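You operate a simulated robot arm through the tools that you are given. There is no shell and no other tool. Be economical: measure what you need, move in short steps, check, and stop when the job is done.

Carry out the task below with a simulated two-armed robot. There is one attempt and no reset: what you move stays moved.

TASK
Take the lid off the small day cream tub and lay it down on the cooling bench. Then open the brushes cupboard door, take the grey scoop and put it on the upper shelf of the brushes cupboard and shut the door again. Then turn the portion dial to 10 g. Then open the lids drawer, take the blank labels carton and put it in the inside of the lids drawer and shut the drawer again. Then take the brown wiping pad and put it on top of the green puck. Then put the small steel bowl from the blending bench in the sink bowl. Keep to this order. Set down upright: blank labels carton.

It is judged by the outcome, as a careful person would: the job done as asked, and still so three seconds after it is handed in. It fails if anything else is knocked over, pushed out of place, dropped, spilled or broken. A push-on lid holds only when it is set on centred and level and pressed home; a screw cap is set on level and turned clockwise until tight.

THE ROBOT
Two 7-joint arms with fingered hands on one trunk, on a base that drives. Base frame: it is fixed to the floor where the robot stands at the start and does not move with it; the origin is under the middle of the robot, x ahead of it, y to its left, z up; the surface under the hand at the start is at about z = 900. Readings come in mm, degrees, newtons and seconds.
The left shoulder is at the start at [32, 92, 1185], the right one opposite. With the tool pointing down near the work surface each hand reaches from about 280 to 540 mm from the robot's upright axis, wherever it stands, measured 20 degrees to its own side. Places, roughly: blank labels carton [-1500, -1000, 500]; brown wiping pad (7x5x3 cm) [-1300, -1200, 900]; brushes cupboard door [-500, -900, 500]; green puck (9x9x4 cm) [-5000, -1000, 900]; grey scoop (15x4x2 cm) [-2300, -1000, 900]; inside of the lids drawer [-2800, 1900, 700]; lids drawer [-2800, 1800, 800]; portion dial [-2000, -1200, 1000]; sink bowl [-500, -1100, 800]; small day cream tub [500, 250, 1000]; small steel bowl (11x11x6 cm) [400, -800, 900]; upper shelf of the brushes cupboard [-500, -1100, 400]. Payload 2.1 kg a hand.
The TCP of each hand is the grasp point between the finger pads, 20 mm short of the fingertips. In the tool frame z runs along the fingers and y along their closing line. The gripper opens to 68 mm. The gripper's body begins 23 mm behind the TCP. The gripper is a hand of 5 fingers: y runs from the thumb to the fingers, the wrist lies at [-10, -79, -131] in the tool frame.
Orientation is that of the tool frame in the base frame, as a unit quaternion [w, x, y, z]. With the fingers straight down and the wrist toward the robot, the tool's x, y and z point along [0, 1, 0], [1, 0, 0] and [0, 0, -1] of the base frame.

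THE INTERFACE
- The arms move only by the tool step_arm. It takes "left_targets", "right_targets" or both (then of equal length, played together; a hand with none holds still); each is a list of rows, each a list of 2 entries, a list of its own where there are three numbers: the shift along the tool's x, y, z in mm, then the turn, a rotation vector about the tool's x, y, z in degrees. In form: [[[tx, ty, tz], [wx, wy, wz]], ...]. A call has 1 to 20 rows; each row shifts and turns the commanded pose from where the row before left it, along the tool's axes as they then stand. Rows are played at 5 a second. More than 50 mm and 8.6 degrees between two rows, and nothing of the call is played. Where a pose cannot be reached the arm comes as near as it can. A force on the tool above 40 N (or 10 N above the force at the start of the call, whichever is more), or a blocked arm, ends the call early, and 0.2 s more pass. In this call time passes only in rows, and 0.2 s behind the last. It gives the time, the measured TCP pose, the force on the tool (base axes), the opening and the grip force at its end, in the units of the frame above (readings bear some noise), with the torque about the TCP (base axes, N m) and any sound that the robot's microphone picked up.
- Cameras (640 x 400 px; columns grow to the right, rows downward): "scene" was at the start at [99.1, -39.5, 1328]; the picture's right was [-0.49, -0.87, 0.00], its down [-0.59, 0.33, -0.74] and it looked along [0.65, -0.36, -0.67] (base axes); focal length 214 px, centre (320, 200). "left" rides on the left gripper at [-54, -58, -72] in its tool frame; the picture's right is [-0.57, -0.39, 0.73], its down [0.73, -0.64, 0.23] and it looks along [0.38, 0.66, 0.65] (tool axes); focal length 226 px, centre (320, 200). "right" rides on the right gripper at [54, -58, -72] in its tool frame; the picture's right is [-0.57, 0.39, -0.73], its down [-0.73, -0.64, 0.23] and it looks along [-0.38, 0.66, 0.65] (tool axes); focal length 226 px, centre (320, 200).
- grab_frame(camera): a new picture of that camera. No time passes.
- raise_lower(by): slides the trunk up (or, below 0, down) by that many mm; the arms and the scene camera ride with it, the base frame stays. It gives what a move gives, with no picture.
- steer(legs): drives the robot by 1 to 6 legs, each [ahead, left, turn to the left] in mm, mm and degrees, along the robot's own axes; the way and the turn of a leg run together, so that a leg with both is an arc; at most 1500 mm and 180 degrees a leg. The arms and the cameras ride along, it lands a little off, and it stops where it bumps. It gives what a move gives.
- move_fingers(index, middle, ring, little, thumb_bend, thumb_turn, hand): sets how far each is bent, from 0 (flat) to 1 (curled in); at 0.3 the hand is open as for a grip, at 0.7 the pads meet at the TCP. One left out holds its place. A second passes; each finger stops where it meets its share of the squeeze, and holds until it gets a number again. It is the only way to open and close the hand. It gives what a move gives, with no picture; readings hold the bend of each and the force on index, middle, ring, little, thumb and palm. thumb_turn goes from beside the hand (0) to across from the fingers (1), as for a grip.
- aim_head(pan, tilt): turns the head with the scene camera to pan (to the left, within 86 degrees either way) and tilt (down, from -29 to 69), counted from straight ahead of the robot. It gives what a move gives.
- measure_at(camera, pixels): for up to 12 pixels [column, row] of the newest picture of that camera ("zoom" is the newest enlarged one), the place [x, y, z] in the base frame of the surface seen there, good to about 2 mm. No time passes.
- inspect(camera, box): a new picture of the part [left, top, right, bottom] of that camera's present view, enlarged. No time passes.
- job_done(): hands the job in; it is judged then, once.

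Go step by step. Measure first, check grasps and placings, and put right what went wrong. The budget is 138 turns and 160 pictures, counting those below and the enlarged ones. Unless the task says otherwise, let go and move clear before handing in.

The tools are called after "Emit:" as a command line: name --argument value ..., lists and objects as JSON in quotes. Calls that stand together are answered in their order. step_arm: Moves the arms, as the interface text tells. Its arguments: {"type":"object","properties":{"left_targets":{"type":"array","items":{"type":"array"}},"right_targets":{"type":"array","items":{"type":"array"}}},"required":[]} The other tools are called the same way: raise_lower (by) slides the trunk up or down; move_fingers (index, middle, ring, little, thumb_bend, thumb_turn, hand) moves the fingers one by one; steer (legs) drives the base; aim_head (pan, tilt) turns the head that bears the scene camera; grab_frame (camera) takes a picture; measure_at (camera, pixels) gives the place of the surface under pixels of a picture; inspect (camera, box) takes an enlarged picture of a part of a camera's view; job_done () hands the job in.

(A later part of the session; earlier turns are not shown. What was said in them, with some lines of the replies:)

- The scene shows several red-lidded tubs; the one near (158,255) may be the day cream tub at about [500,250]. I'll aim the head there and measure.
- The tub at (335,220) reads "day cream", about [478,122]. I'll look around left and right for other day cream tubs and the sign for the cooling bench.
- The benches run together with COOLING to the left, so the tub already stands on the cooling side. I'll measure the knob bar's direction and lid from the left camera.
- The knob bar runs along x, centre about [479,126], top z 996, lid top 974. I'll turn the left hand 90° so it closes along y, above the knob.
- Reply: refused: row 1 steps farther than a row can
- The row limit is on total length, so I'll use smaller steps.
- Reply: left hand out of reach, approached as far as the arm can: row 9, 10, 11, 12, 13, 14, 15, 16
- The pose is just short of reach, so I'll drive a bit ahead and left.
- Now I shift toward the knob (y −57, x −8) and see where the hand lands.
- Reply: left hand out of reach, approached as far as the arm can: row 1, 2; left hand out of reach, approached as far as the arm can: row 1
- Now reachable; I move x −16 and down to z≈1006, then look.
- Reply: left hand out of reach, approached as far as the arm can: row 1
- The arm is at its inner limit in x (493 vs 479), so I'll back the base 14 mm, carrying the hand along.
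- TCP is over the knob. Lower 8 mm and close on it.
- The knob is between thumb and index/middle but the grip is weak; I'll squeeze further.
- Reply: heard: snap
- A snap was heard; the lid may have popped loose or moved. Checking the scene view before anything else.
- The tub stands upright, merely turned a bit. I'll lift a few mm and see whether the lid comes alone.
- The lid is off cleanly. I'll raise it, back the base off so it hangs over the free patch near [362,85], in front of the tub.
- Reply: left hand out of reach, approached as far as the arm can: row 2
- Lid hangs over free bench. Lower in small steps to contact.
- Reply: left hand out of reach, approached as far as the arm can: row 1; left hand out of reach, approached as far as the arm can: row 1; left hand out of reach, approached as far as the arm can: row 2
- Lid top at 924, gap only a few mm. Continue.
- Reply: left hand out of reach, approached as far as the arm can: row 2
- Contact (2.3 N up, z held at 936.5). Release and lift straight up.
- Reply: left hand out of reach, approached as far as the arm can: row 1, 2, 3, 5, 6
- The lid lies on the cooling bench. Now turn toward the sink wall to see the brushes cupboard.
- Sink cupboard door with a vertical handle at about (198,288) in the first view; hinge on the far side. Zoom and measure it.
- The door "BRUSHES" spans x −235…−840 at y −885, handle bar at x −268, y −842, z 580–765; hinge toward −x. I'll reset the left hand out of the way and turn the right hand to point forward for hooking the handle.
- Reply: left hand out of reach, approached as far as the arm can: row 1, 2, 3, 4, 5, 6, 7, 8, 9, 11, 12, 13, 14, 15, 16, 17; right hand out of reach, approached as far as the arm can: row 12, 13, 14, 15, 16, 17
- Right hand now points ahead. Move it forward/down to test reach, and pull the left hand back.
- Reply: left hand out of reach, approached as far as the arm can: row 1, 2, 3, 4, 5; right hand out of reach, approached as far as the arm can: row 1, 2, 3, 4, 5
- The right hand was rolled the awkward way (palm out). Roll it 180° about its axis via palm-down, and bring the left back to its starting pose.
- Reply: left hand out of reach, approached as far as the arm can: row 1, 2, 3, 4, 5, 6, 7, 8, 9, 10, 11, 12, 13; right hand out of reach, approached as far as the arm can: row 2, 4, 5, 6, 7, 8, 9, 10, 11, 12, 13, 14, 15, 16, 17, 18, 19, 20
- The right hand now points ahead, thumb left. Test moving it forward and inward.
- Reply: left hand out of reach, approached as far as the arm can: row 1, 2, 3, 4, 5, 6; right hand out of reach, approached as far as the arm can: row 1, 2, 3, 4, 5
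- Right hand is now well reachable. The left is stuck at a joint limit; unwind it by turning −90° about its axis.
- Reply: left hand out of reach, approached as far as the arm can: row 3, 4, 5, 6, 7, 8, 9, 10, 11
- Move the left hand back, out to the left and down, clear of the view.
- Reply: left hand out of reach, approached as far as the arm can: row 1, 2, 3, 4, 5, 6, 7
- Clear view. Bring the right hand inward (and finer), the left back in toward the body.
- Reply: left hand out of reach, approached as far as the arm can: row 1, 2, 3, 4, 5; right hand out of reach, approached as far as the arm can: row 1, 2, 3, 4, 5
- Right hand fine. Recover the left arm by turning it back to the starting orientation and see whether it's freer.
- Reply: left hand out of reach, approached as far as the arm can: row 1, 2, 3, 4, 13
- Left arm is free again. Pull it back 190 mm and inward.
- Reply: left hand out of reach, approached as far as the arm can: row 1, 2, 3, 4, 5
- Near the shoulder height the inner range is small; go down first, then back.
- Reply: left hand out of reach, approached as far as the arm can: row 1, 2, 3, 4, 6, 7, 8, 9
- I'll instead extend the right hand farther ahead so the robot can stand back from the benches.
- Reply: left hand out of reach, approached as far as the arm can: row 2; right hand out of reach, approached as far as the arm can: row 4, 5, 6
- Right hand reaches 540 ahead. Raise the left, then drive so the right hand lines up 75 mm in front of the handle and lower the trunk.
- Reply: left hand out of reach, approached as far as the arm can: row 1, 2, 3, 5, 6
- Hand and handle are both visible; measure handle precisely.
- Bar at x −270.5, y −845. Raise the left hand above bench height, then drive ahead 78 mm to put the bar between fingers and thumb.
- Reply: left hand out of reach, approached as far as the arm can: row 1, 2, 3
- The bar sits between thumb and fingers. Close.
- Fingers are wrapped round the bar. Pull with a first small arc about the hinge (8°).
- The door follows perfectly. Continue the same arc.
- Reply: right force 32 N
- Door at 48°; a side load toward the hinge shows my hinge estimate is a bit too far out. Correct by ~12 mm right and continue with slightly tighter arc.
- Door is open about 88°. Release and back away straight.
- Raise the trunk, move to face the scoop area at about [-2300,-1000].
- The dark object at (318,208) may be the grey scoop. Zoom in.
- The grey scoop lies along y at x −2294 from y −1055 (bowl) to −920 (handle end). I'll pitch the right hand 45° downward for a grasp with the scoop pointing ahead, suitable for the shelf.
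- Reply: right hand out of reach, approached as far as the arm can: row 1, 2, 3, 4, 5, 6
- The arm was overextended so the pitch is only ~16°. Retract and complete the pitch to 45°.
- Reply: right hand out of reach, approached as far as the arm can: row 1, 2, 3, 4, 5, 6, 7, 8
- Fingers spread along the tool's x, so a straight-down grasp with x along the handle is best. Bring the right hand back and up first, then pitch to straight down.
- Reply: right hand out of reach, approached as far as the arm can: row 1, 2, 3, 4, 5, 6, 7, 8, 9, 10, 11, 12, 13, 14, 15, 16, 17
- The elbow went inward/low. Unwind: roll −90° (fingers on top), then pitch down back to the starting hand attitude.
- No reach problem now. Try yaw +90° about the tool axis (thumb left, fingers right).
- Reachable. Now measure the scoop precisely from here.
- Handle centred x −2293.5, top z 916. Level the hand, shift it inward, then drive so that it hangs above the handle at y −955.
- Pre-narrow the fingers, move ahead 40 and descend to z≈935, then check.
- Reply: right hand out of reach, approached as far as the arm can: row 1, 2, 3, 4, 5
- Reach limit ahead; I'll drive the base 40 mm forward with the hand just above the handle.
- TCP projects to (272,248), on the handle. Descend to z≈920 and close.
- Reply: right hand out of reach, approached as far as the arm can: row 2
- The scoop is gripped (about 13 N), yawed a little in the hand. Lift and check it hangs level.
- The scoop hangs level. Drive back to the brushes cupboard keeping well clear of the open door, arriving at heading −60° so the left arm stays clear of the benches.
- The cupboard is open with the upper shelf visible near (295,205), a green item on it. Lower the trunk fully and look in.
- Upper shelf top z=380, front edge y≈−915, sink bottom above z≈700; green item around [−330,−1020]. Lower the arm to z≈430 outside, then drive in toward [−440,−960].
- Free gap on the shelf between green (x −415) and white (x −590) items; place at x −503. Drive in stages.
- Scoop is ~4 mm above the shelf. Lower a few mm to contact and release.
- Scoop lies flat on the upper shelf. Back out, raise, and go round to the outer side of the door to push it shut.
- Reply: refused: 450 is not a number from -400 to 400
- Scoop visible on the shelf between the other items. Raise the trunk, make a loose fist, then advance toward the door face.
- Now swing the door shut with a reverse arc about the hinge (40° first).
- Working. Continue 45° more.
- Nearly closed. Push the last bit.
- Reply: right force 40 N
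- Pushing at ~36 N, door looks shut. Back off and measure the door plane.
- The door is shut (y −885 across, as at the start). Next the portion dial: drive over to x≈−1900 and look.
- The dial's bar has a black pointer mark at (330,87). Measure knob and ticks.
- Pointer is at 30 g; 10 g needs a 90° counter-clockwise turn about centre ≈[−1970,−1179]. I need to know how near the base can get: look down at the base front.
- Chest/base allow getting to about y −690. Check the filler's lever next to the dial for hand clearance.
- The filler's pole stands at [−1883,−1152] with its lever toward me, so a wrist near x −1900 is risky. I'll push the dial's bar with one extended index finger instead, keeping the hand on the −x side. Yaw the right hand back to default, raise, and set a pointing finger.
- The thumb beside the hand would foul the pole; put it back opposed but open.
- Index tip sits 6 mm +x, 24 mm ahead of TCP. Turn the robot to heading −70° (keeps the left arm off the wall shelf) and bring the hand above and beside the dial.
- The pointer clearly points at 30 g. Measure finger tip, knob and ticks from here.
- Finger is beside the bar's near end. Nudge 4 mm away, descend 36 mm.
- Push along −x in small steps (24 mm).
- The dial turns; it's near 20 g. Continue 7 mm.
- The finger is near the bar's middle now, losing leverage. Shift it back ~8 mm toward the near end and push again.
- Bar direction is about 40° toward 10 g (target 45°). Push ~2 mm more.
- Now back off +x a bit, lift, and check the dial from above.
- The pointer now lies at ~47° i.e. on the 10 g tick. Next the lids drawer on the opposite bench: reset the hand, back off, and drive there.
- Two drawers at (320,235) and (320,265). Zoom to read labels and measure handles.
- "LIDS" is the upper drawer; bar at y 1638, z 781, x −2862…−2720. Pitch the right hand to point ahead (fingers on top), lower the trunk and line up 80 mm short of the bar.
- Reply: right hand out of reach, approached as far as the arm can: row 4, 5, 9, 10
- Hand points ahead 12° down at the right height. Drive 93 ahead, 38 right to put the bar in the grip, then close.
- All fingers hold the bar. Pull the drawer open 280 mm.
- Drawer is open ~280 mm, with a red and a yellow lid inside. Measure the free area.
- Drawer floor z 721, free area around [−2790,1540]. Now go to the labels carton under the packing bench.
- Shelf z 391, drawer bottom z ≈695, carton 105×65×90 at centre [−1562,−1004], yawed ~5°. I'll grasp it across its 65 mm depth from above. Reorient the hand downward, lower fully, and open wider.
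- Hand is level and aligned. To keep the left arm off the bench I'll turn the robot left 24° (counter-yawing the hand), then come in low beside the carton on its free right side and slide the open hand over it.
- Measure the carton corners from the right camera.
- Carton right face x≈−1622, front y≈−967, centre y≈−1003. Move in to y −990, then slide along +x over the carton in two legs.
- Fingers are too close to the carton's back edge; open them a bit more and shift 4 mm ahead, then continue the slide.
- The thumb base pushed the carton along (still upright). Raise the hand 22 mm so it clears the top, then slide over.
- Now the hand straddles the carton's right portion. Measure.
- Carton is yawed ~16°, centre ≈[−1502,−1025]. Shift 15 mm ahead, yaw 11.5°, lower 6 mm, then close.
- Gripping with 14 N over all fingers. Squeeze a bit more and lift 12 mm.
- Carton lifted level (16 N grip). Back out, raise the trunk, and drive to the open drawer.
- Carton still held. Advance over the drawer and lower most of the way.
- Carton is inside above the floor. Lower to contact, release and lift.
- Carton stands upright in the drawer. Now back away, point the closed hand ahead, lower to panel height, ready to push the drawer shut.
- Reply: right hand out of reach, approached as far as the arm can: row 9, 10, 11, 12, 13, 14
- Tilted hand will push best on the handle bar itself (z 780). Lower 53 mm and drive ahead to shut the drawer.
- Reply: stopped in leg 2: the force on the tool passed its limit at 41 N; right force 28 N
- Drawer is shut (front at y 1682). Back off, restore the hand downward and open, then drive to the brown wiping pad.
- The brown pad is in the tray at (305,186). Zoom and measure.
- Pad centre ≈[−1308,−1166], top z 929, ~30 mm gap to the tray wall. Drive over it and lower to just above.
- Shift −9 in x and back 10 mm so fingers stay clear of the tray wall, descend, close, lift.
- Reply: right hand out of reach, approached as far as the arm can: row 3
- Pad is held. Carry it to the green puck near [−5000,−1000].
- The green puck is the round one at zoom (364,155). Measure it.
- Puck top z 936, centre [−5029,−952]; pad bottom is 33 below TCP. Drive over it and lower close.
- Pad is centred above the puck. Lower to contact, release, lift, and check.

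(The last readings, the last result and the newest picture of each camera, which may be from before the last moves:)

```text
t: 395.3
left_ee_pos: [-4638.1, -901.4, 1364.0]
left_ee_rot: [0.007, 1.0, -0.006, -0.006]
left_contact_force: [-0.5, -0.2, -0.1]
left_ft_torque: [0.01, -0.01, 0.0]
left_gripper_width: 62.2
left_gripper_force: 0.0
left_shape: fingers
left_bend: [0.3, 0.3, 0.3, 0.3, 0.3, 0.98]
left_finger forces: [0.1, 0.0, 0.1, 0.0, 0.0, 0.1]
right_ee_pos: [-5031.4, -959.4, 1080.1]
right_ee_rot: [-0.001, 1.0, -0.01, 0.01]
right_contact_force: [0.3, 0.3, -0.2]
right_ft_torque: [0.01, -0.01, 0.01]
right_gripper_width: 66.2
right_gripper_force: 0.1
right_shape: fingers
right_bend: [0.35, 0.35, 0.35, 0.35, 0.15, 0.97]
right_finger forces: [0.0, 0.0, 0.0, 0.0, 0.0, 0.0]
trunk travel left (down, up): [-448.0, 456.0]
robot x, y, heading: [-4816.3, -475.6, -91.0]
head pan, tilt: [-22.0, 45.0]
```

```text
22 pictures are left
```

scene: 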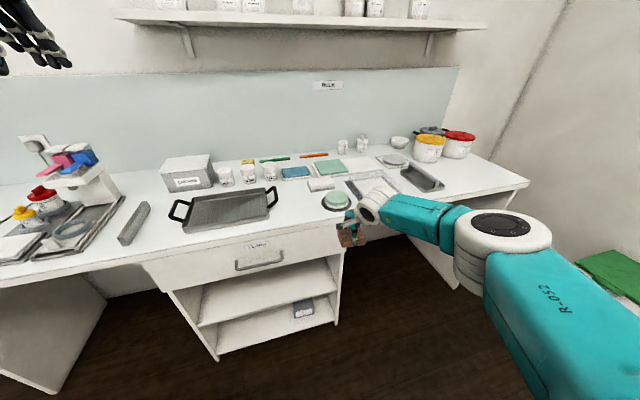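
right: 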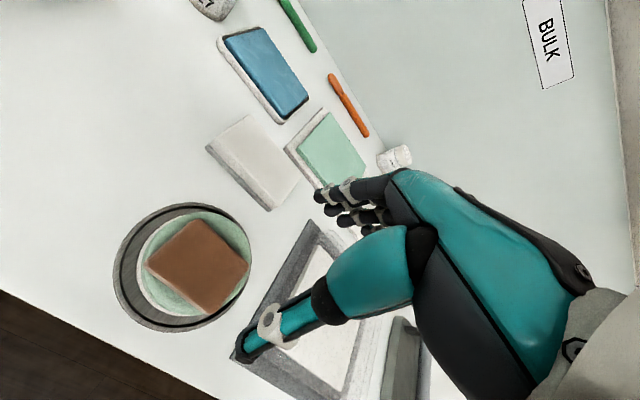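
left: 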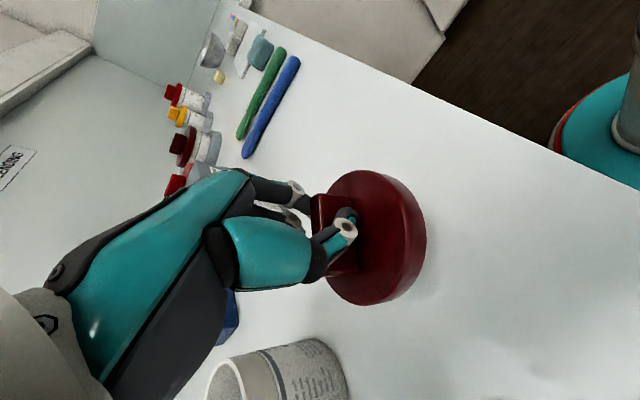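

Pad sits squarely on the puck. Now go to the small steel bowl on the blending bench.

Emit:
steer --legs '[[-300, 0, 1], [0, 1500, 0], [0, 1500, 0], [0, 1480, 0], [0, 0, 90]]'

Emit:
aim_head --pan -35 --tilt 35

Emit:
grab_frame --camera "scene"

Emit:
inspect --camera "scene" --box '[200, 110, 440, 260]'

```text
t: 422.3
left_ee_pos: [106.2, 46.0, 1362.8]
left_ee_rot: [0.01, 0.699, 0.715, 0.002]
left_contact_force: [0.3, -0.7, 0.3]
left_ft_torque: [-0.01, 0.02, 0.02]
left_gripper_width: 62.4
left_gripper_force: 0.1
left_shape: fingers
left_bend: [0.3, 0.3, 0.3, 0.3, 0.3, 0.98]
left_finger forces: [0.0, 0.0, 0.1, 0.0, 0.0, 0.0]
right_ee_pos: [178.8, -345.1, 1081.1]
right_ee_rot: [-0.007, 0.701, 0.713, 0.006]
right_contact_force: [-0.4, -0.6, 0.2]
right_ft_torque: [-0.02, 0.0, -0.01]
right_gripper_width: 66.2
right_gripper_force: 0.1
right_shape: fingers
right_bend: [0.35, 0.35, 0.35, 0.35, 0.15, 0.97]
right_finger forces: [0.0, 0.0, 0.1, 0.0, 0.0, 0.0]
trunk travel left (down, up): [-448.0, 456.0]
robot x, y, heading: [-308.4, -145.6, 1.3]
head pan, tilt: [-22.0, 45.0]
```

```text
t: 423.0
left_ee_pos: [105.9, 44.8, 1362.5]
left_ee_rot: [0.01, 0.699, 0.716, 0.001]
left_contact_force: [0.1, 0.5, -0.2]
left_ft_torque: [-0.01, 0.0, -0.01]
left_gripper_width: 62.3
left_gripper_force: 0.1
left_shape: fingers
left_bend: [0.3, 0.3, 0.3, 0.3, 0.3, 0.98]
left_finger forces: [0.0, 0.1, 0.0, 0.0, 0.1, 0.0]
right_ee_pos: [180.1, -345.1, 1081.2]
right_ee_rot: [-0.007, 0.7, 0.714, 0.005]
right_contact_force: [0.5, 0.6, 0.5]
right_ft_torque: [0.02, -0.02, -0.01]
right_gripper_width: 66.1
right_gripper_force: 0.0
right_shape: fingers
right_bend: [0.35, 0.35, 0.35, 0.35, 0.15, 0.97]
right_finger forces: [0.0, 0.0, 0.0, 0.0, 0.0, 0.0]
trunk travel left (down, up): [-448.0, 456.0]
robot x, y, heading: [-311.1, -147.7, 1.3]
head pan, tilt: [-35.0, 35.0]
```

```text
21 pictures are left
```

scene: 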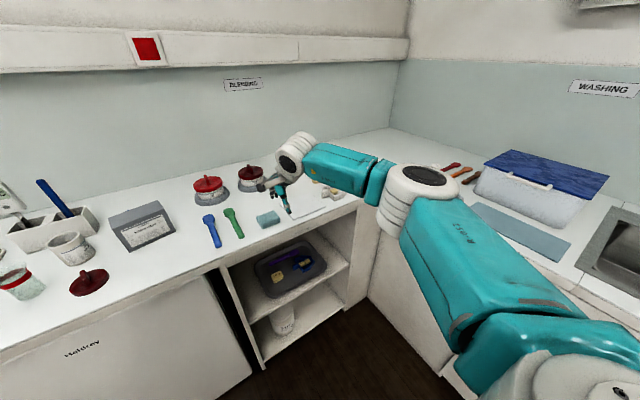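

```text
2.67 times, centred on (320, 185) of scene
```

zoom: 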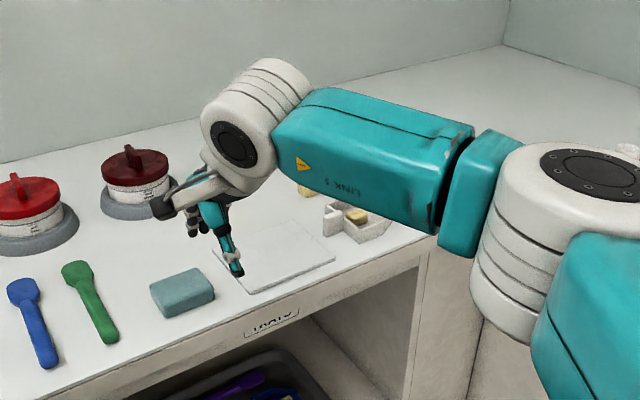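

The arm hides the bowl; move so the hand is near it and look with the right camera.

Emit:
steer --legs '[[0, -400, -1.3], [130, 0, 0]]'

Emit:
grab_frame --camera "right"

Emit:
aim_head --pan -5 --tilt 45

Emit:
grab_frame --camera "scene"

```text
t: 426.4
left_ee_pos: [245.2, -360.0, 1362.8]
left_ee_rot: [0.01, 0.704, 0.71, 0.002]
left_contact_force: [0.5, 0.1, -0.1]
left_ft_torque: [0.0, 0.01, 0.0]
left_gripper_width: 62.4
left_gripper_force: 0.0
left_shape: fingers
left_bend: [0.3, 0.3, 0.3, 0.3, 0.3, 0.98]
left_finger forces: [0.0, 0.1, 0.1, 0.1, 0.0, 0.0]
right_ee_pos: [311.9, -753.1, 1080.6]
right_ee_rot: [-0.008, 0.707, 0.707, 0.005]
right_contact_force: [0.4, -0.6, 0.2]
right_ft_torque: [-0.02, 0.01, 0.01]
right_gripper_width: 66.3
right_gripper_force: 0.0
right_shape: fingers
right_bend: [0.35, 0.35, 0.35, 0.35, 0.15, 0.97]
right_finger forces: [0.0, 0.0, 0.0, 0.0, 0.0, 0.1]
trunk travel left (down, up): [-448.0, 456.0]
robot x, y, heading: [-173.1, -544.4, 0.1]
head pan, tilt: [-35.0, 35.0]
```

```text
19 pictures are left
```

right: 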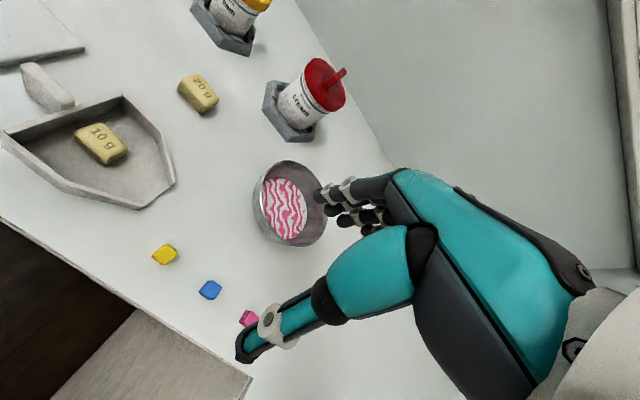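

```text
t: 427.4
left_ee_pos: [244.9, -359.0, 1364.3]
left_ee_rot: [0.009, 0.704, 0.71, 0.001]
left_contact_force: [0.1, -0.3, -0.1]
left_ft_torque: [-0.03, 0.03, -0.01]
left_gripper_width: 62.1
left_gripper_force: 0.0
left_shape: fingers
left_bend: [0.3, 0.3, 0.3, 0.3, 0.3, 0.98]
left_finger forces: [0.0, 0.0, 0.0, 0.0, 0.0, 0.0]
right_ee_pos: [310.9, -751.8, 1081.1]
right_ee_rot: [-0.007, 0.707, 0.707, 0.006]
right_contact_force: [0.1, -0.4, -0.4]
right_ft_torque: [-0.02, 0.0, 0.04]
right_gripper_width: 66.1
right_gripper_force: 0.0
right_shape: fingers
right_bend: [0.35, 0.35, 0.35, 0.35, 0.15, 0.97]
right_finger forces: [0.0, 0.1, 0.0, 0.0, 0.0, 0.0]
trunk travel left (down, up): [-448.0, 456.0]
robot x, y, heading: [-171.8, -543.4, -0.1]
head pan, tilt: [-5.0, 45.0]
```

```text
18 pictures are left
```

scene: 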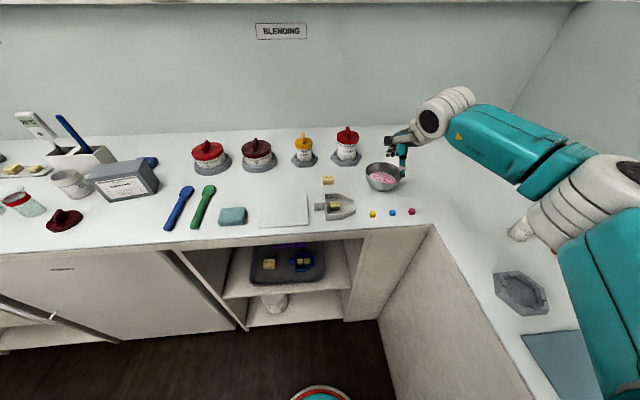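

Emit:
measure_at --camera "right" --pixels '[[257, 200], [288, 163], [262, 222], [300, 243], [324, 225], [285, 208], [270, 195], [300, 225], [262, 180], [312, 172], [256, 215]]'

Emit:
inspect --camera "scene" --box '[350, 140, 430, 200]'

```text
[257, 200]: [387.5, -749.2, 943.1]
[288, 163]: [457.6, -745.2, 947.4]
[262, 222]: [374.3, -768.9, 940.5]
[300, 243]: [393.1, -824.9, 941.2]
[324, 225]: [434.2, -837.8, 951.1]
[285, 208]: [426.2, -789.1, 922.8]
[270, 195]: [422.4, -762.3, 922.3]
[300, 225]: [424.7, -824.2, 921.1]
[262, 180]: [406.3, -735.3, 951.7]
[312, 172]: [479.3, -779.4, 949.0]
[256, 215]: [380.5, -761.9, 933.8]
```

```text
6.67 times, centred on (390, 170) of scene
5 turns are left
```

zoom: 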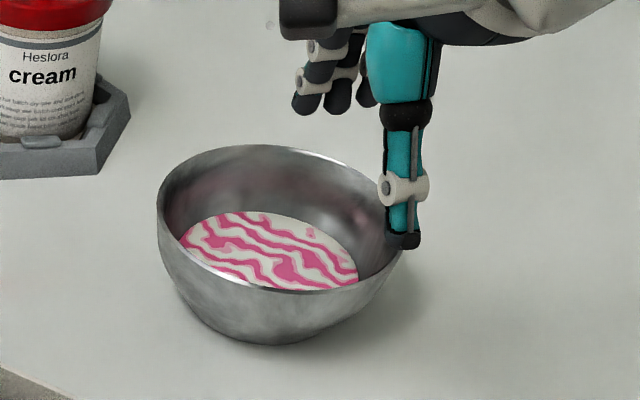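

The bowl rim is a circle about [426,−785], r 54, rim z 950, contents at z 922. I'll pinch its near wall firmly, lift gently and check (few turns remain).

Emit:
move_fingers --hand "right" --index 0.32 --middle 0.32 --ring 0.32 --little 0.32 --thumb_bend 0.3

Emit:
steer --legs '[[75, -33, 0]]'

Emit:
step_arm --right_targets '[[[0, -14, 20], [0, 0, 0]], [[0, 0, 35], [0, 0, 0]], [[0, 0, 35], [0, 0, 0]], [[0, 0, 20], [0, 0, 0]], [[0, 0, 19], [0, 0, 0]]]'

Emit:
move_fingers --hand "right" --index 0.9 --middle 0.9 --ring 0.9 --little 0.9 --thumb_bend 0.8

Emit:
step_arm --right_targets '[[[0, 0, -3], [0, 0, 0]], [[0, 0, -5], [0, 0, 0]], [[0, 0, -8], [0, 0, 0]]]'

Emit:
inspect --camera "scene" --box '[330, 110, 470, 200]'

Emit:
grab_frame --camera "right"

```text
t: 428.4
left_ee_pos: [243.8, -358.9, 1363.7]
left_ee_rot: [0.01, 0.705, 0.709, 0.002]
left_contact_force: [0.2, 0.2, 0.4]
left_ft_torque: [0.0, 0.0, -0.03]
left_gripper_width: 62.1
left_gripper_force: 0.0
left_shape: fingers
left_bend: [0.3, 0.3, 0.3, 0.3, 0.3, 0.98]
left_finger forces: [0.1, 0.0, 0.0, 0.0, 0.1, 0.1]
right_ee_pos: [310.5, -750.5, 1081.1]
right_ee_rot: [-0.007, 0.707, 0.707, 0.006]
right_contact_force: [0.9, 0.4, -0.3]
right_ft_torque: [0.03, -0.02, 0.0]
right_gripper_width: 60.9
right_gripper_force: 0.0
right_shape: fingers
right_bend: [0.32, 0.32, 0.32, 0.32, 0.3, 0.98]
right_finger forces: [0.0, 0.0, 0.0, 0.0, 0.0, 0.0]
trunk travel left (down, up): [-448.0, 456.0]
robot x, y, heading: [-176.1, -543.6, 0.0]
head pan, tilt: [-5.0, 45.0]
```

```text
t: 429.4
left_ee_pos: [318.8, -392.9, 1362.5]
left_ee_rot: [0.01, 0.705, 0.709, 0.001]
left_contact_force: [-1.1, -0.2, -0.4]
left_ft_torque: [-0.03, 0.03, -0.05]
left_gripper_width: 62.3
left_gripper_force: 0.0
left_shape: fingers
left_bend: [0.3, 0.3, 0.3, 0.3, 0.3, 0.98]
left_finger forces: [0.0, 0.1, 0.0, 0.0, 0.1, 0.0]
right_ee_pos: [385.7, -785.4, 1080.7]
right_ee_rot: [-0.009, 0.708, 0.706, 0.005]
right_contact_force: [0.4, -0.2, -0.1]
right_ft_torque: [-0.02, 0.0, 0.05]
right_gripper_width: 61.1
right_gripper_force: 0.2
right_shape: fingers
right_bend: [0.32, 0.32, 0.32, 0.32, 0.3, 0.98]
right_finger forces: [0.0, 0.0, 0.1, 0.1, 0.0, 0.0]
trunk travel left (down, up): [-448.0, 456.0]
robot x, y, heading: [-99.8, -579.2, -0.0]
head pan, tilt: [-5.0, 45.0]
```

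```text
t: 430.6
left_ee_pos: [319.5, -393.8, 1362.1]
left_ee_rot: [0.01, 0.705, 0.709, 0.001]
left_contact_force: [-0.4, -0.3, -0.7]
left_ft_torque: [-0.01, -0.05, 0.0]
left_gripper_width: 62.1
left_gripper_force: 0.1
left_shape: fingers
left_bend: [0.3, 0.3, 0.3, 0.3, 0.3, 0.98]
left_finger forces: [0.0, 0.0, 0.0, 0.0, 0.1, 0.1]
right_ee_pos: [371.4, -783.2, 951.1]
right_ee_rot: [-0.008, 0.708, 0.707, 0.006]
right_contact_force: [0.6, 0.1, -0.3]
right_ft_torque: [-0.01, -0.04, 0.0]
right_gripper_width: 61.3
right_gripper_force: 0.2
right_shape: fingers
right_bend: [0.32, 0.32, 0.32, 0.32, 0.3, 0.98]
right_finger forces: [0.1, 0.0, 0.0, 0.0, 0.0, 0.1]
trunk travel left (down, up): [-448.0, 456.0]
robot x, y, heading: [-104.4, -579.0, 0.2]
head pan, tilt: [-5.0, 45.0]
```

```text
t: 431.6
left_ee_pos: [318.9, -393.8, 1363.0]
left_ee_rot: [0.01, 0.704, 0.71, 0.001]
left_contact_force: [0.2, 0.4, -0.3]
left_ft_torque: [0.01, 0.0, -0.05]
left_gripper_width: 62.2
left_gripper_force: 0.0
left_shape: fingers
left_bend: [0.3, 0.3, 0.3, 0.3, 0.3, 0.98]
left_finger forces: [0.0, 0.0, 0.1, 0.0, 0.1, 0.0]
right_ee_pos: [370.8, -782.8, 951.9]
right_ee_rot: [-0.007, 0.707, 0.707, 0.006]
right_contact_force: [0.5, 0.4, -0.1]
right_ft_torque: [-0.01, 0.06, 0.02]
right_gripper_width: 0.0
right_gripper_force: 9.2
right_shape: fingers
right_bend: [0.83, 0.9, 0.9, 0.9, 0.68, 1.0]
right_finger forces: [8.7, 0.0, 0.0, 0.0, 9.2, 0.0]
trunk travel left (down, up): [-448.0, 456.0]
robot x, y, heading: [-101.9, -579.4, 0.0]
head pan, tilt: [-5.0, 45.0]
```

```text
t: 432.4
left_ee_pos: [319.4, -393.0, 1362.8]
left_ee_rot: [0.01, 0.705, 0.709, 0.001]
left_contact_force: [-0.4, 0.3, 0.3]
left_ft_torque: [-0.02, 0.0, 0.01]
left_gripper_width: 62.5
left_gripper_force: 0.1
left_shape: fingers
left_bend: [0.3, 0.3, 0.3, 0.3, 0.3, 0.98]
left_finger forces: [0.0, 0.1, 0.1, 0.0, 0.0, 0.0]
right_ee_pos: [370.6, -782.2, 966.9]
right_ee_rot: [-0.008, 0.707, 0.707, 0.006]
right_contact_force: [1.3, 0.3, -1.0]
right_ft_torque: [0.0, 0.02, -0.01]
right_gripper_width: 6.0
right_gripper_force: 0.1
right_shape: fingers
right_bend: [0.89, 0.9, 0.9, 0.9, 0.75, 1.0]
right_finger forces: [0.0, 0.0, 0.0, 0.1, 0.1, 0.0]
trunk travel left (down, up): [-448.0, 456.0]
robot x, y, heading: [-99.9, -576.6, 0.0]
head pan, tilt: [-5.0, 45.0]
```

```text
4.44 times, centred on (400, 155) of scene
```

zoom: 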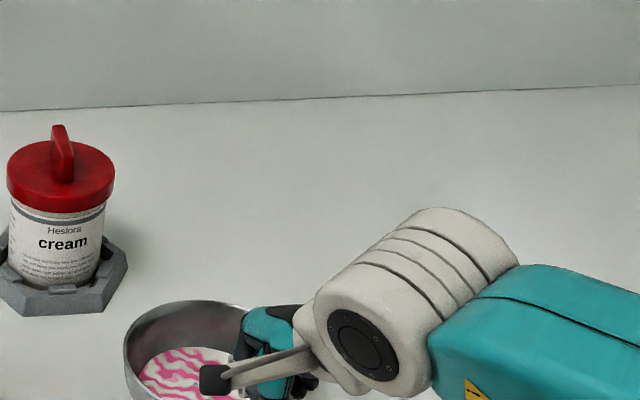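

```text
15 pictures are left
4 turns are left
```

right: 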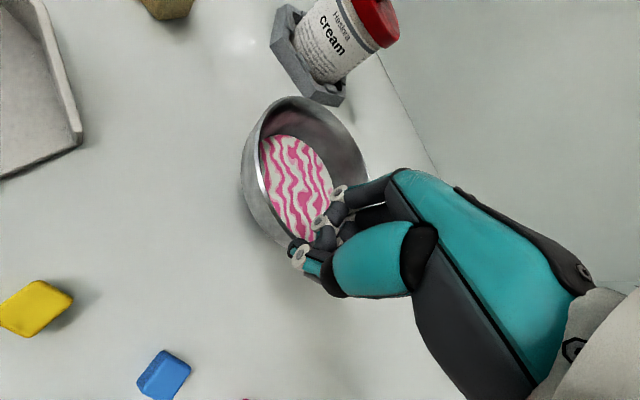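

The pinch was too high and slipped off the rim (bowl untouched otherwise). Regrip 12 mm deeper and lift.

Emit:
move_fingers --hand "right" --index 0.35 --middle 0.35 --ring 0.35 --little 0.35 --thumb_bend 0.3

Emit:
step_arm --right_targets '[[[0, 2, 14], [0, 0, 0]], [[0, 0, 14], [0, 0, 0]]]'

Emit:
move_fingers --hand "right" --index 0.8 --middle 0.8 --ring 0.8 --little 0.8 --thumb_bend 0.8

Emit:
step_arm --right_targets '[[[0, 0, -3], [0, 0, 0]], [[0, 0, -5], [0, 0, 0]], [[0, 0, -8], [0, 0, 0]], [[0, 0, -15], [0, 0, 0]], [[0, 0, -20], [0, 0, 0]]]'

Emit:
grab_frame --camera "right"

Emit:
aim_head --pan -15 --tilt 45

Emit:
grab_frame --camera "scene"

```text
t: 433.4
left_ee_pos: [318.2, -393.9, 1362.1]
left_ee_rot: [0.01, 0.705, 0.709, 0.001]
left_contact_force: [-0.3, -0.1, 1.0]
left_ft_torque: [-0.02, 0.0, 0.0]
left_gripper_width: 62.3
left_gripper_force: 0.1
left_shape: fingers
left_bend: [0.3, 0.3, 0.3, 0.3, 0.3, 0.98]
left_finger forces: [0.0, 0.1, 0.0, 0.0, 0.0, 0.0]
right_ee_pos: [371.2, -783.2, 968.0]
right_ee_rot: [-0.007, 0.708, 0.706, 0.006]
right_contact_force: [0.3, 0.2, -0.4]
right_ft_torque: [0.0, 0.02, 0.03]
right_gripper_width: 57.9
right_gripper_force: 0.0
right_shape: fingers
right_bend: [0.35, 0.35, 0.35, 0.35, 0.3, 0.98]
right_finger forces: [0.0, 0.0, 0.0, 0.0, 0.0, 0.0]
trunk travel left (down, up): [-448.0, 456.0]
robot x, y, heading: [-100.6, -577.1, -0.2]
head pan, tilt: [-5.0, 45.0]
```

```text
t: 434.0
left_ee_pos: [319.4, -393.4, 1363.3]
left_ee_rot: [0.01, 0.705, 0.709, 0.001]
left_contact_force: [0.6, -0.7, -0.9]
left_ft_torque: [-0.02, 0.03, -0.02]
left_gripper_width: 62.4
left_gripper_force: 0.0
left_shape: fingers
left_bend: [0.3, 0.3, 0.3, 0.3, 0.3, 0.98]
left_finger forces: [0.0, 0.0, 0.0, 0.1, 0.1, 0.0]
right_ee_pos: [373.3, -781.9, 939.6]
right_ee_rot: [-0.008, 0.707, 0.707, 0.007]
right_contact_force: [-1.0, -0.3, 0.2]
right_ft_torque: [-0.02, -0.01, 0.0]
right_gripper_width: 58.0
right_gripper_force: 0.1
right_shape: fingers
right_bend: [0.35, 0.36, 0.35, 0.35, 0.3, 0.98]
right_finger forces: [0.0, 0.5, 0.0, 0.1, 0.0, 0.0]
trunk travel left (down, up): [-448.0, 456.0]
robot x, y, heading: [-99.5, -576.2, 0.2]
head pan, tilt: [-5.0, 45.0]
```

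```text
t: 435.0
left_ee_pos: [319.8, -393.5, 1363.2]
left_ee_rot: [0.009, 0.705, 0.709, 0.001]
left_contact_force: [-0.5, 0.1, -0.3]
left_ft_torque: [-0.02, 0.01, 0.04]
left_gripper_width: 62.6
left_gripper_force: 0.0
left_shape: fingers
left_bend: [0.3, 0.3, 0.3, 0.3, 0.3, 0.98]
left_finger forces: [0.0, 0.0, 0.0, 0.0, 0.0, 0.1]
right_ee_pos: [374.1, -782.4, 941.3]
right_ee_rot: [-0.007, 0.708, 0.706, 0.007]
right_contact_force: [-0.6, 0.7, -0.6]
right_ft_torque: [0.03, 0.01, -0.04]
right_gripper_width: 0.1
right_gripper_force: 0.0
right_shape: fingers
right_bend: [0.78, 0.8, 0.8, 0.8, 0.72, 1.0]
right_finger forces: [0.0, 0.1, 0.0, 0.0, 0.1, 0.1]
trunk travel left (down, up): [-448.0, 456.0]
robot x, y, heading: [-98.8, -581.8, -0.2]
head pan, tilt: [-5.0, 45.0]
```

```text
t: 436.2
left_ee_pos: [319.2, -394.0, 1363.4]
left_ee_rot: [0.01, 0.705, 0.709, 0.001]
left_contact_force: [-0.4, -0.8, -0.5]
left_ft_torque: [0.02, -0.01, 0.0]
left_gripper_width: 62.2
left_gripper_force: 0.0
left_shape: fingers
left_bend: [0.3, 0.3, 0.3, 0.3, 0.3, 0.98]
left_finger forces: [0.0, 0.1, 0.0, 0.0, 0.0, 0.0]
right_ee_pos: [371.9, -785.4, 992.7]
right_ee_rot: [-0.007, 0.707, 0.707, 0.006]
right_contact_force: [0.8, 1.1, 0.1]
right_ft_torque: [0.0, 0.0, -0.01]
right_gripper_width: 0.0
right_gripper_force: 0.0
right_shape: fingers
right_bend: [0.78, 0.8, 0.8, 0.8, 0.72, 1.0]
right_finger forces: [0.1, 0.1, 0.1, 0.1, 0.0, 0.0]
trunk travel left (down, up): [-448.0, 456.0]
robot x, y, heading: [-104.1, -576.8, 0.2]
head pan, tilt: [-5.0, 45.0]
```

```text
14 pictures are left
```

right: 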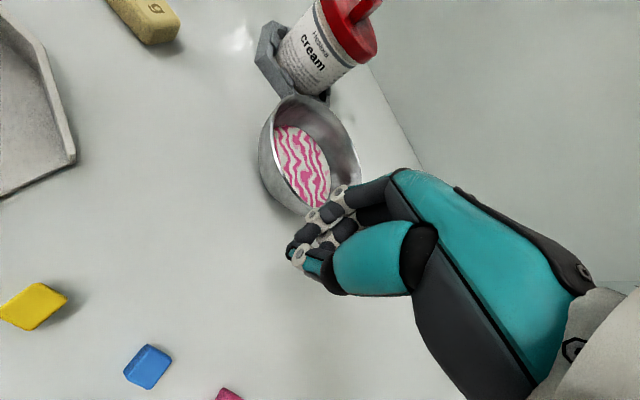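

```text
t: 436.9
left_ee_pos: [318.9, -394.1, 1362.8]
left_ee_rot: [0.009, 0.705, 0.709, 0.001]
left_contact_force: [0.3, -0.1, 0.5]
left_ft_torque: [-0.04, 0.01, 0.0]
left_gripper_width: 62.2
left_gripper_force: 0.1
left_shape: fingers
left_bend: [0.3, 0.3, 0.3, 0.3, 0.3, 0.98]
left_finger forces: [0.1, 0.1, 0.0, 0.0, 0.1, 0.0]
right_ee_pos: [372.4, -784.1, 991.7]
right_ee_rot: [-0.007, 0.707, 0.707, 0.007]
right_contact_force: [-0.1, 0.6, 0.1]
right_ft_torque: [-0.04, 0.03, 0.0]
right_gripper_width: 0.0
right_gripper_force: 0.0
right_shape: fingers
right_bend: [0.78, 0.8, 0.8, 0.8, 0.72, 1.0]
right_finger forces: [0.0, 0.0, 0.0, 0.0, 0.0, 0.1]
trunk travel left (down, up): [-448.0, 456.0]
robot x, y, heading: [-101.2, -578.4, 0.2]
head pan, tilt: [-15.0, 45.0]
```

```text
13 pictures are left
3 turns are left
```

scene: 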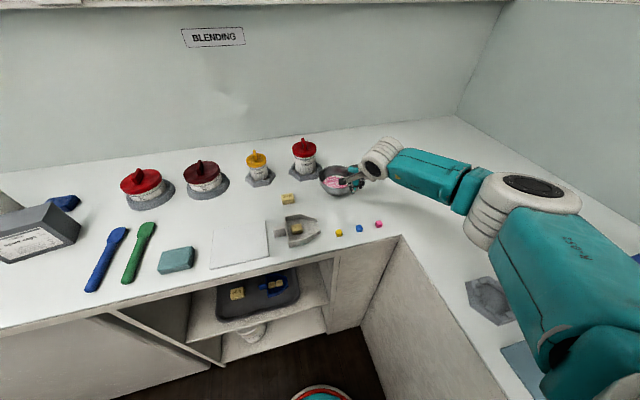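

The fingers closed on nothing: the bowl has slid a little forward. Measure its new rim position, and the sink floor, for one decisive carry.

Emit:
measure_at --camera "right" --pixels '[[264, 150], [280, 107], [300, 97], [330, 112], [352, 140], [358, 165], [268, 185], [285, 205], [305, 165], [274, 175], [320, 103]]'

Emit:
aim_head --pan -86 --tilt 45

Emit:
grab_frame --camera "scene"

Emit:
measure_at --camera "scene" --pixels '[[452, 235], [430, 235], [475, 235], [452, 215], [452, 255], [410, 235], [500, 240], [440, 270], [480, 220], [520, 230], [430, 215], [400, 250]]'

```text
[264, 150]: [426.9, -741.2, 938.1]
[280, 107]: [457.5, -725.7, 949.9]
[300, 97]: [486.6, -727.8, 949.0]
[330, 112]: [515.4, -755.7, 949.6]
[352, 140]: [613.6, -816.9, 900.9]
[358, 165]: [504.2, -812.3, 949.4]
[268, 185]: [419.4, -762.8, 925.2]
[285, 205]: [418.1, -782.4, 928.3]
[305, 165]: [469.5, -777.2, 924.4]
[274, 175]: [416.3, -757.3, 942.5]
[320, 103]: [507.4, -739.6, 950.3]
```

```text
t: 438.4
left_ee_pos: [318.8, -394.1, 1362.3]
left_ee_rot: [0.01, 0.705, 0.709, 0.001]
left_contact_force: [-0.4, 0.1, 0.3]
left_ft_torque: [0.01, -0.02, 0.03]
left_gripper_width: 62.0
left_gripper_force: 0.1
left_shape: fingers
left_bend: [0.3, 0.3, 0.3, 0.3, 0.3, 0.98]
left_finger forces: [0.0, 0.0, 0.1, 0.0, 0.1, 0.0]
right_ee_pos: [371.9, -783.5, 992.7]
right_ee_rot: [-0.007, 0.707, 0.707, 0.006]
right_contact_force: [-0.6, 0.0, -0.2]
right_ft_torque: [-0.03, -0.01, -0.03]
right_gripper_width: 0.0
right_gripper_force: 0.0
right_shape: fingers
right_bend: [0.78, 0.8, 0.8, 0.8, 0.72, 1.0]
right_finger forces: [0.0, 0.1, 0.0, 0.0, 0.0, 0.0]
trunk travel left (down, up): [-448.0, 456.0]
robot x, y, heading: [-101.3, -577.1, 0.1]
head pan, tilt: [-85.9, 45.0]
```

```text
12 pictures are left
```

scene: 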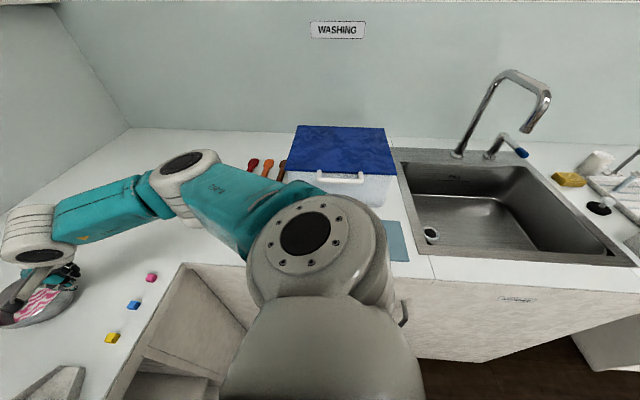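

```text
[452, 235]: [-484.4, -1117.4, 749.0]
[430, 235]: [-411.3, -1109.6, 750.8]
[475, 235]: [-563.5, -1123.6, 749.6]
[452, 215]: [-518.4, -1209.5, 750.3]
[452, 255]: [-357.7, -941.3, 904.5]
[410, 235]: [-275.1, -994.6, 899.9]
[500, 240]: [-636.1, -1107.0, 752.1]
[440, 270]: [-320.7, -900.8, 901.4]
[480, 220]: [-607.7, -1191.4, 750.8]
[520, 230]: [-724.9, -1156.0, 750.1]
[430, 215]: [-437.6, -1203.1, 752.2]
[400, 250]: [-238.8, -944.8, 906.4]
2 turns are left
```

New rim circle: centre [468,−776], r 52; sink floor z 750. Do the full carry now: regrip, lift, back out, turn at the sink, lower, release and rise.

Emit:
move_fingers --hand "right" --index 0.33 --middle 0.33 --ring 0.33 --little 0.33 --thumb_bend 0.3

Emit:
steer --legs '[[46, 7, 0]]'

Emit:
step_arm --right_targets '[[[0, 0, 20], [0, 0, 0]], [[0, 0, 17], [0, 0, 0]], [[0, 0, 15], [0, 0, 0]]]'

Emit:
move_fingers --hand "right" --index 0.78 --middle 0.78 --ring 0.78 --little 0.78 --thumb_bend 0.76

Emit:
step_arm --right_targets '[[[0, 0, -3], [0, 0, 0]], [[0, 0, -5], [0, 0, 0]], [[0, 0, -10], [0, 0, 0]], [[0, 0, -15], [0, 0, 0]], [[0, 0, -20], [0, 0, 0]]]'

Emit:
raise_lower --by 30

Emit:
steer --legs '[[-219, 0, 0], [0, 400, 0], [0, 0, -90], [490, 0, 0]]'

Emit:
raise_lower --by -215

Emit:
step_arm --right_targets '[[[0, 0, 3], [0, 0, 0]], [[0, 0, 3], [0, 0, 0]], [[0, 0, 3], [0, 0, 0]], [[0, 0, 3], [0, 0, 0]], [[0, 0, 2], [0, 0, 0]], [[0, 0, 2], [0, 0, 0]]]'

Emit:
move_fingers --hand "right" --index 0.45 --middle 0.45 --ring 0.45 --little 0.45 --thumb_bend 0.3

Emit:
raise_lower --by 250

Emit:
grab_frame --camera "right"

```text
t: 439.4
left_ee_pos: [320.1, -393.9, 1362.8]
left_ee_rot: [0.01, 0.706, 0.708, 0.001]
left_contact_force: [0.6, -0.3, 0.0]
left_ft_torque: [-0.01, -0.01, -0.01]
left_gripper_width: 62.3
left_gripper_force: 0.0
left_shape: fingers
left_bend: [0.3, 0.3, 0.3, 0.3, 0.3, 0.98]
left_finger forces: [0.0, 0.1, 0.0, 0.1, 0.0, 0.0]
right_ee_pos: [372.7, -783.5, 991.4]
right_ee_rot: [-0.008, 0.708, 0.706, 0.006]
right_contact_force: [-0.3, 1.3, -0.5]
right_ft_torque: [0.05, 0.0, 0.02]
right_gripper_width: 59.5
right_gripper_force: 0.1
right_shape: fingers
right_bend: [0.33, 0.33, 0.33, 0.33, 0.3, 0.98]
right_finger forces: [0.0, 0.0, 0.1, 0.1, 0.0, 0.0]
trunk travel left (down, up): [-448.0, 456.0]
robot x, y, heading: [-101.5, -577.4, 0.2]
head pan, tilt: [-85.9, 45.0]
```

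```text
t: 440.3
left_ee_pos: [367.6, -386.2, 1362.0]
left_ee_rot: [0.01, 0.705, 0.709, 0.001]
left_contact_force: [0.2, 0.4, 0.3]
left_ft_torque: [0.0, 0.02, 0.03]
left_gripper_width: 62.3
left_gripper_force: 0.0
left_shape: fingers
left_bend: [0.3, 0.3, 0.3, 0.3, 0.3, 0.98]
left_finger forces: [0.0, 0.0, 0.1, 0.0, 0.1, 0.1]
right_ee_pos: [419.2, -776.0, 992.3]
right_ee_rot: [-0.009, 0.708, 0.706, 0.006]
right_contact_force: [-0.2, -0.3, 1.4]
right_ft_torque: [-0.01, -0.05, -0.01]
right_gripper_width: 59.7
right_gripper_force: 0.1
right_shape: fingers
right_bend: [0.33, 0.33, 0.33, 0.33, 0.3, 0.98]
right_finger forces: [0.1, 0.1, 0.0, 0.0, 0.0, 0.1]
trunk travel left (down, up): [-448.0, 456.0]
robot x, y, heading: [-54.1, -573.7, -0.1]
head pan, tilt: [-85.9, 45.0]
```

```text
t: 441.1
left_ee_pos: [365.9, -387.3, 1363.3]
left_ee_rot: [0.01, 0.705, 0.709, 0.001]
left_contact_force: [-0.2, -0.1, -0.1]
left_ft_torque: [0.01, 0.02, -0.01]
left_gripper_width: 62.5
left_gripper_force: 0.0
left_shape: fingers
left_bend: [0.3, 0.3, 0.3, 0.3, 0.3, 0.98]
left_finger forces: [0.0, 0.0, 0.0, 0.0, 0.0, 0.0]
right_ee_pos: [418.9, -774.1, 939.9]
right_ee_rot: [-0.007, 0.708, 0.707, 0.006]
right_contact_force: [-0.4, 0.0, -0.4]
right_ft_torque: [-0.01, -0.01, 0.01]
right_gripper_width: 59.7
right_gripper_force: 0.1
right_shape: fingers
right_bend: [0.33, 0.33, 0.33, 0.33, 0.3, 0.98]
right_finger forces: [0.0, 0.0, 0.1, 0.1, 0.0, 0.0]
trunk travel left (down, up): [-448.0, 456.0]
robot x, y, heading: [-56.8, -570.8, 0.0]
head pan, tilt: [-85.9, 45.0]
```

```text
t: 442.1
left_ee_pos: [365.5, -386.6, 1363.8]
left_ee_rot: [0.01, 0.706, 0.708, 0.001]
left_contact_force: [-0.9, -0.2, -0.4]
left_ft_torque: [0.01, 0.01, 0.02]
left_gripper_width: 62.3
left_gripper_force: 0.1
left_shape: fingers
left_bend: [0.3, 0.3, 0.3, 0.3, 0.3, 0.98]
left_finger forces: [0.1, 0.0, 0.1, 0.0, 0.1, 0.0]
right_ee_pos: [419.6, -775.7, 940.0]
right_ee_rot: [-0.007, 0.707, 0.707, 0.006]
right_contact_force: [0.2, 0.7, 0.7]
right_ft_torque: [0.03, -0.08, 0.01]
right_gripper_width: 0.0
right_gripper_force: 7.5
right_shape: fingers
right_bend: [0.77, 0.77, 0.77, 0.78, 0.66, 1.0]
right_finger forces: [3.7, 1.4, 1.5, 0.7, 7.1, 0.0]
trunk travel left (down, up): [-448.0, 456.0]
robot x, y, heading: [-53.4, -573.4, 0.0]
head pan, tilt: [-85.9, 45.0]
```

```text
t: 443.3
left_ee_pos: [365.3, -387.3, 1362.3]
left_ee_rot: [0.009, 0.705, 0.709, 0.001]
left_contact_force: [-0.1, 0.1, 0.8]
left_ft_torque: [-0.01, 0.04, 0.04]
left_gripper_width: 62.5
left_gripper_force: 0.0
left_shape: fingers
left_bend: [0.3, 0.3, 0.3, 0.3, 0.3, 0.98]
left_finger forces: [0.0, 0.0, 0.0, 0.0, 0.0, 0.0]
right_ee_pos: [420.0, -777.6, 992.8]
right_ee_rot: [-0.008, 0.708, 0.706, 0.007]
right_contact_force: [0.2, 0.1, -1.1]
right_ft_torque: [0.03, 0.07, -0.05]
right_gripper_width: 0.0
right_gripper_force: 7.4
right_shape: fingers
right_bend: [0.77, 0.77, 0.78, 0.78, 0.68, 0.99]
right_finger forces: [5.1, 1.7, 0.5, 0.5, 6.9, 0.0]
trunk travel left (down, up): [-448.0, 456.0]
robot x, y, heading: [-55.8, -572.7, 0.2]
head pan, tilt: [-85.9, 45.0]
```

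```text
t: 444.0
left_ee_pos: [366.1, -386.3, 1393.6]
left_ee_rot: [0.01, 0.705, 0.709, 0.001]
left_contact_force: [-1.0, 0.5, 0.6]
left_ft_torque: [-0.01, -0.04, 0.03]
left_gripper_width: 62.1
left_gripper_force: 0.1
left_shape: fingers
left_bend: [0.3, 0.3, 0.3, 0.3, 0.3, 0.98]
left_finger forces: [0.0, 0.0, 0.0, 0.0, 0.0, 0.1]
right_ee_pos: [419.1, -776.2, 1023.1]
right_ee_rot: [-0.008, 0.708, 0.707, 0.007]
right_contact_force: [-0.9, -0.2, -1.9]
right_ft_torque: [0.03, 0.05, -0.03]
right_gripper_width: 0.0
right_gripper_force: 7.0
right_shape: fingers
right_bend: [0.77, 0.77, 0.78, 0.78, 0.68, 0.99]
right_finger forces: [4.8, 1.7, 0.6, 0.5, 6.5, 0.0]
trunk travel left (down, up): [-478.0, 426.0]
robot x, y, heading: [-52.2, -570.3, 0.0]
head pan, tilt: [-85.9, 45.0]
```

```text
t: 454.1
left_ee_pos: [-83.5, -1082.9, 1393.7]
left_ee_rot: [0.008, 1.0, 0.005, -0.006]
left_contact_force: [-0.6, 0.0, 0.2]
left_ft_torque: [0.02, 0.01, -0.02]
left_gripper_width: 62.4
left_gripper_force: 0.0
left_shape: fingers
left_bend: [0.3, 0.3, 0.3, 0.3, 0.3, 0.98]
left_finger forces: [0.0, 0.0, 0.1, 0.0, 0.0, 0.0]
right_ee_pos: [-474.5, -1137.2, 1022.2]
right_ee_rot: [-0.001, 1.0, 0.001, 0.009]
right_contact_force: [0.6, 0.7, -1.6]
right_ft_torque: [0.01, -0.01, -0.01]
right_gripper_width: 0.1
right_gripper_force: 7.1
right_shape: fingers
right_bend: [0.77, 0.77, 0.78, 0.78, 0.68, 0.99]
right_finger forces: [4.8, 1.8, 0.5, 0.5, 6.6, 0.1]
trunk travel left (down, up): [-478.0, 426.0]
robot x, y, heading: [-271.4, -667.0, -89.7]
head pan, tilt: [-85.9, 45.0]
```

```text
t: 456.4
left_ee_pos: [-82.4, -1079.7, 1177.2]
left_ee_rot: [0.007, 1.0, 0.005, -0.006]
left_contact_force: [0.7, -0.1, -0.1]
left_ft_torque: [-0.01, 0.01, 0.02]
left_gripper_width: 62.4
left_gripper_force: 0.0
left_shape: fingers
left_bend: [0.3, 0.3, 0.3, 0.3, 0.3, 0.98]
left_finger forces: [0.1, 0.0, 0.0, 0.0, 0.0, 0.0]
right_ee_pos: [-473.7, -1135.4, 808.2]
right_ee_rot: [-0.001, 1.0, 0.002, 0.009]
right_contact_force: [0.4, -0.3, -1.6]
right_ft_torque: [-0.02, -0.02, 0.02]
right_gripper_width: 0.0
right_gripper_force: 6.5
right_shape: fingers
right_bend: [0.77, 0.78, 0.78, 0.78, 0.68, 1.0]
right_finger forces: [3.9, 2.0, 0.0, 0.0, 6.0, 0.0]
trunk travel left (down, up): [-263.0, 641.0]
robot x, y, heading: [-269.3, -663.0, -89.5]
head pan, tilt: [-85.9, 45.0]
```

```text
t: 457.8
left_ee_pos: [-83.8, -1080.1, 1177.9]
left_ee_rot: [0.008, 1.0, 0.005, -0.006]
left_contact_force: [-0.9, 0.0, 0.3]
left_ft_torque: [-0.01, 0.02, 0.04]
left_gripper_width: 62.4
left_gripper_force: 0.0
left_shape: fingers
left_bend: [0.3, 0.3, 0.3, 0.3, 0.3, 0.98]
left_finger forces: [0.1, 0.0, 0.0, 0.1, 0.1, 0.1]
right_ee_pos: [-474.6, -1137.0, 791.3]
right_ee_rot: [-0.001, 1.0, 0.002, 0.01]
right_contact_force: [-0.4, -0.2, -0.7]
right_ft_torque: [0.01, 0.02, -0.03]
right_gripper_width: 0.4
right_gripper_force: 6.7
right_shape: fingers
right_bend: [0.77, 0.78, 0.78, 0.78, 0.67, 1.0]
right_finger forces: [6.0, 0.9, 0.0, 0.0, 7.1, 0.0]
trunk travel left (down, up): [-263.0, 641.0]
robot x, y, heading: [-274.1, -665.5, -89.6]
head pan, tilt: [-85.9, 45.0]
```

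```text
t: 458.8
left_ee_pos: [-84.1, -1081.4, 1178.3]
left_ee_rot: [0.008, 1.0, 0.005, -0.007]
left_contact_force: [-0.8, -0.1, 0.5]
left_ft_torque: [0.01, -0.03, -0.02]
left_gripper_width: 62.1
left_gripper_force: 0.1
left_shape: fingers
left_bend: [0.3, 0.3, 0.3, 0.3, 0.3, 0.98]
left_finger forces: [0.0, 0.0, 0.0, 0.0, 0.0, 0.0]
right_ee_pos: [-472.9, -1135.7, 791.3]
right_ee_rot: [-0.001, 1.0, 0.001, 0.01]
right_contact_force: [-0.4, 1.2, 0.0]
right_ft_torque: [-0.02, 0.0, 0.02]
right_gripper_width: 49.5
right_gripper_force: 0.0
right_shape: fingers
right_bend: [0.45, 0.45, 0.45, 0.45, 0.3, 0.98]
right_finger forces: [0.0, 0.1, 0.0, 0.0, 0.0, 0.1]
trunk travel left (down, up): [-263.0, 641.0]
robot x, y, heading: [-271.2, -662.7, -89.8]
head pan, tilt: [-85.9, 45.0]
```

```text
t: 461.4
left_ee_pos: [-83.9, -1080.6, 1426.7]
left_ee_rot: [0.007, 1.0, 0.005, -0.006]
left_contact_force: [-0.3, -0.1, -0.3]
left_ft_torque: [0.0, 0.02, -0.01]
left_gripper_width: 62.0
left_gripper_force: 0.1
left_shape: fingers
left_bend: [0.3, 0.3, 0.3, 0.3, 0.3, 0.98]
left_finger forces: [0.0, 0.1, 0.1, 0.0, 0.0, 0.0]
right_ee_pos: [-472.6, -1135.4, 1042.6]
right_ee_rot: [-0.002, 1.0, 0.001, 0.01]
right_contact_force: [0.6, 0.0, -0.1]
right_ft_torque: [-0.01, -0.01, 0.03]
right_gripper_width: 49.6
right_gripper_force: 0.1
right_shape: fingers
right_bend: [0.45, 0.45, 0.45, 0.45, 0.3, 0.98]
right_finger forces: [0.0, 0.0, 0.1, 0.0, 0.0, 0.0]
trunk travel left (down, up): [-513.0, 391.0]
robot x, y, heading: [-272.1, -660.2, -89.7]
head pan, tilt: [-85.9, 45.0]
```

```text
11 pictures are left
1 turns are left
```

right: 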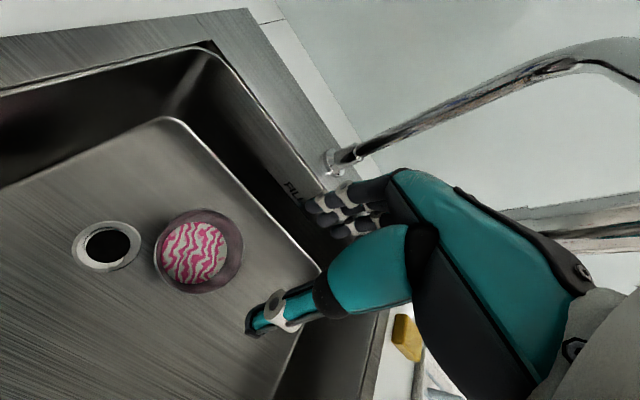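

The last picture shows the bowl upright on the sink floor at (200,250) with its contents intact, and the hand clear of it. I'm handing in: all six steps were done in the order asked.

Emit:
job_done

```text
The job is handed in.
```

I did all six steps in the order asked and handed the job in. I don't have the judging result.

- **Day cream lid:** it lies on the cooling bench in front of the tub, which is still upright but turned slightly where it stands.
- **Brushes cupboard:** the grey scoop lies flat on the upper shelf between the two items already there. The door front measured fully shut.
- **Portion dial:** the pointer measured within a few degrees of the 10 g mark.
- **Lids drawer:** the blank labels carton stands upright inside, and the drawer front measured flush.
- **Wiping pad:** the brown pad sits centred on top of the green puck.
- **Steel bowl:** it stands upright in the sink with its contents intact. My first two grips missed and pushed it about 4 cm along the bench before the third held.

The labels carton also slid about 7 cm along its shelf before I got a grip on it. I saw nothing else knocked over or spilled, but I did not go back to look at the earlier spots after the last step.
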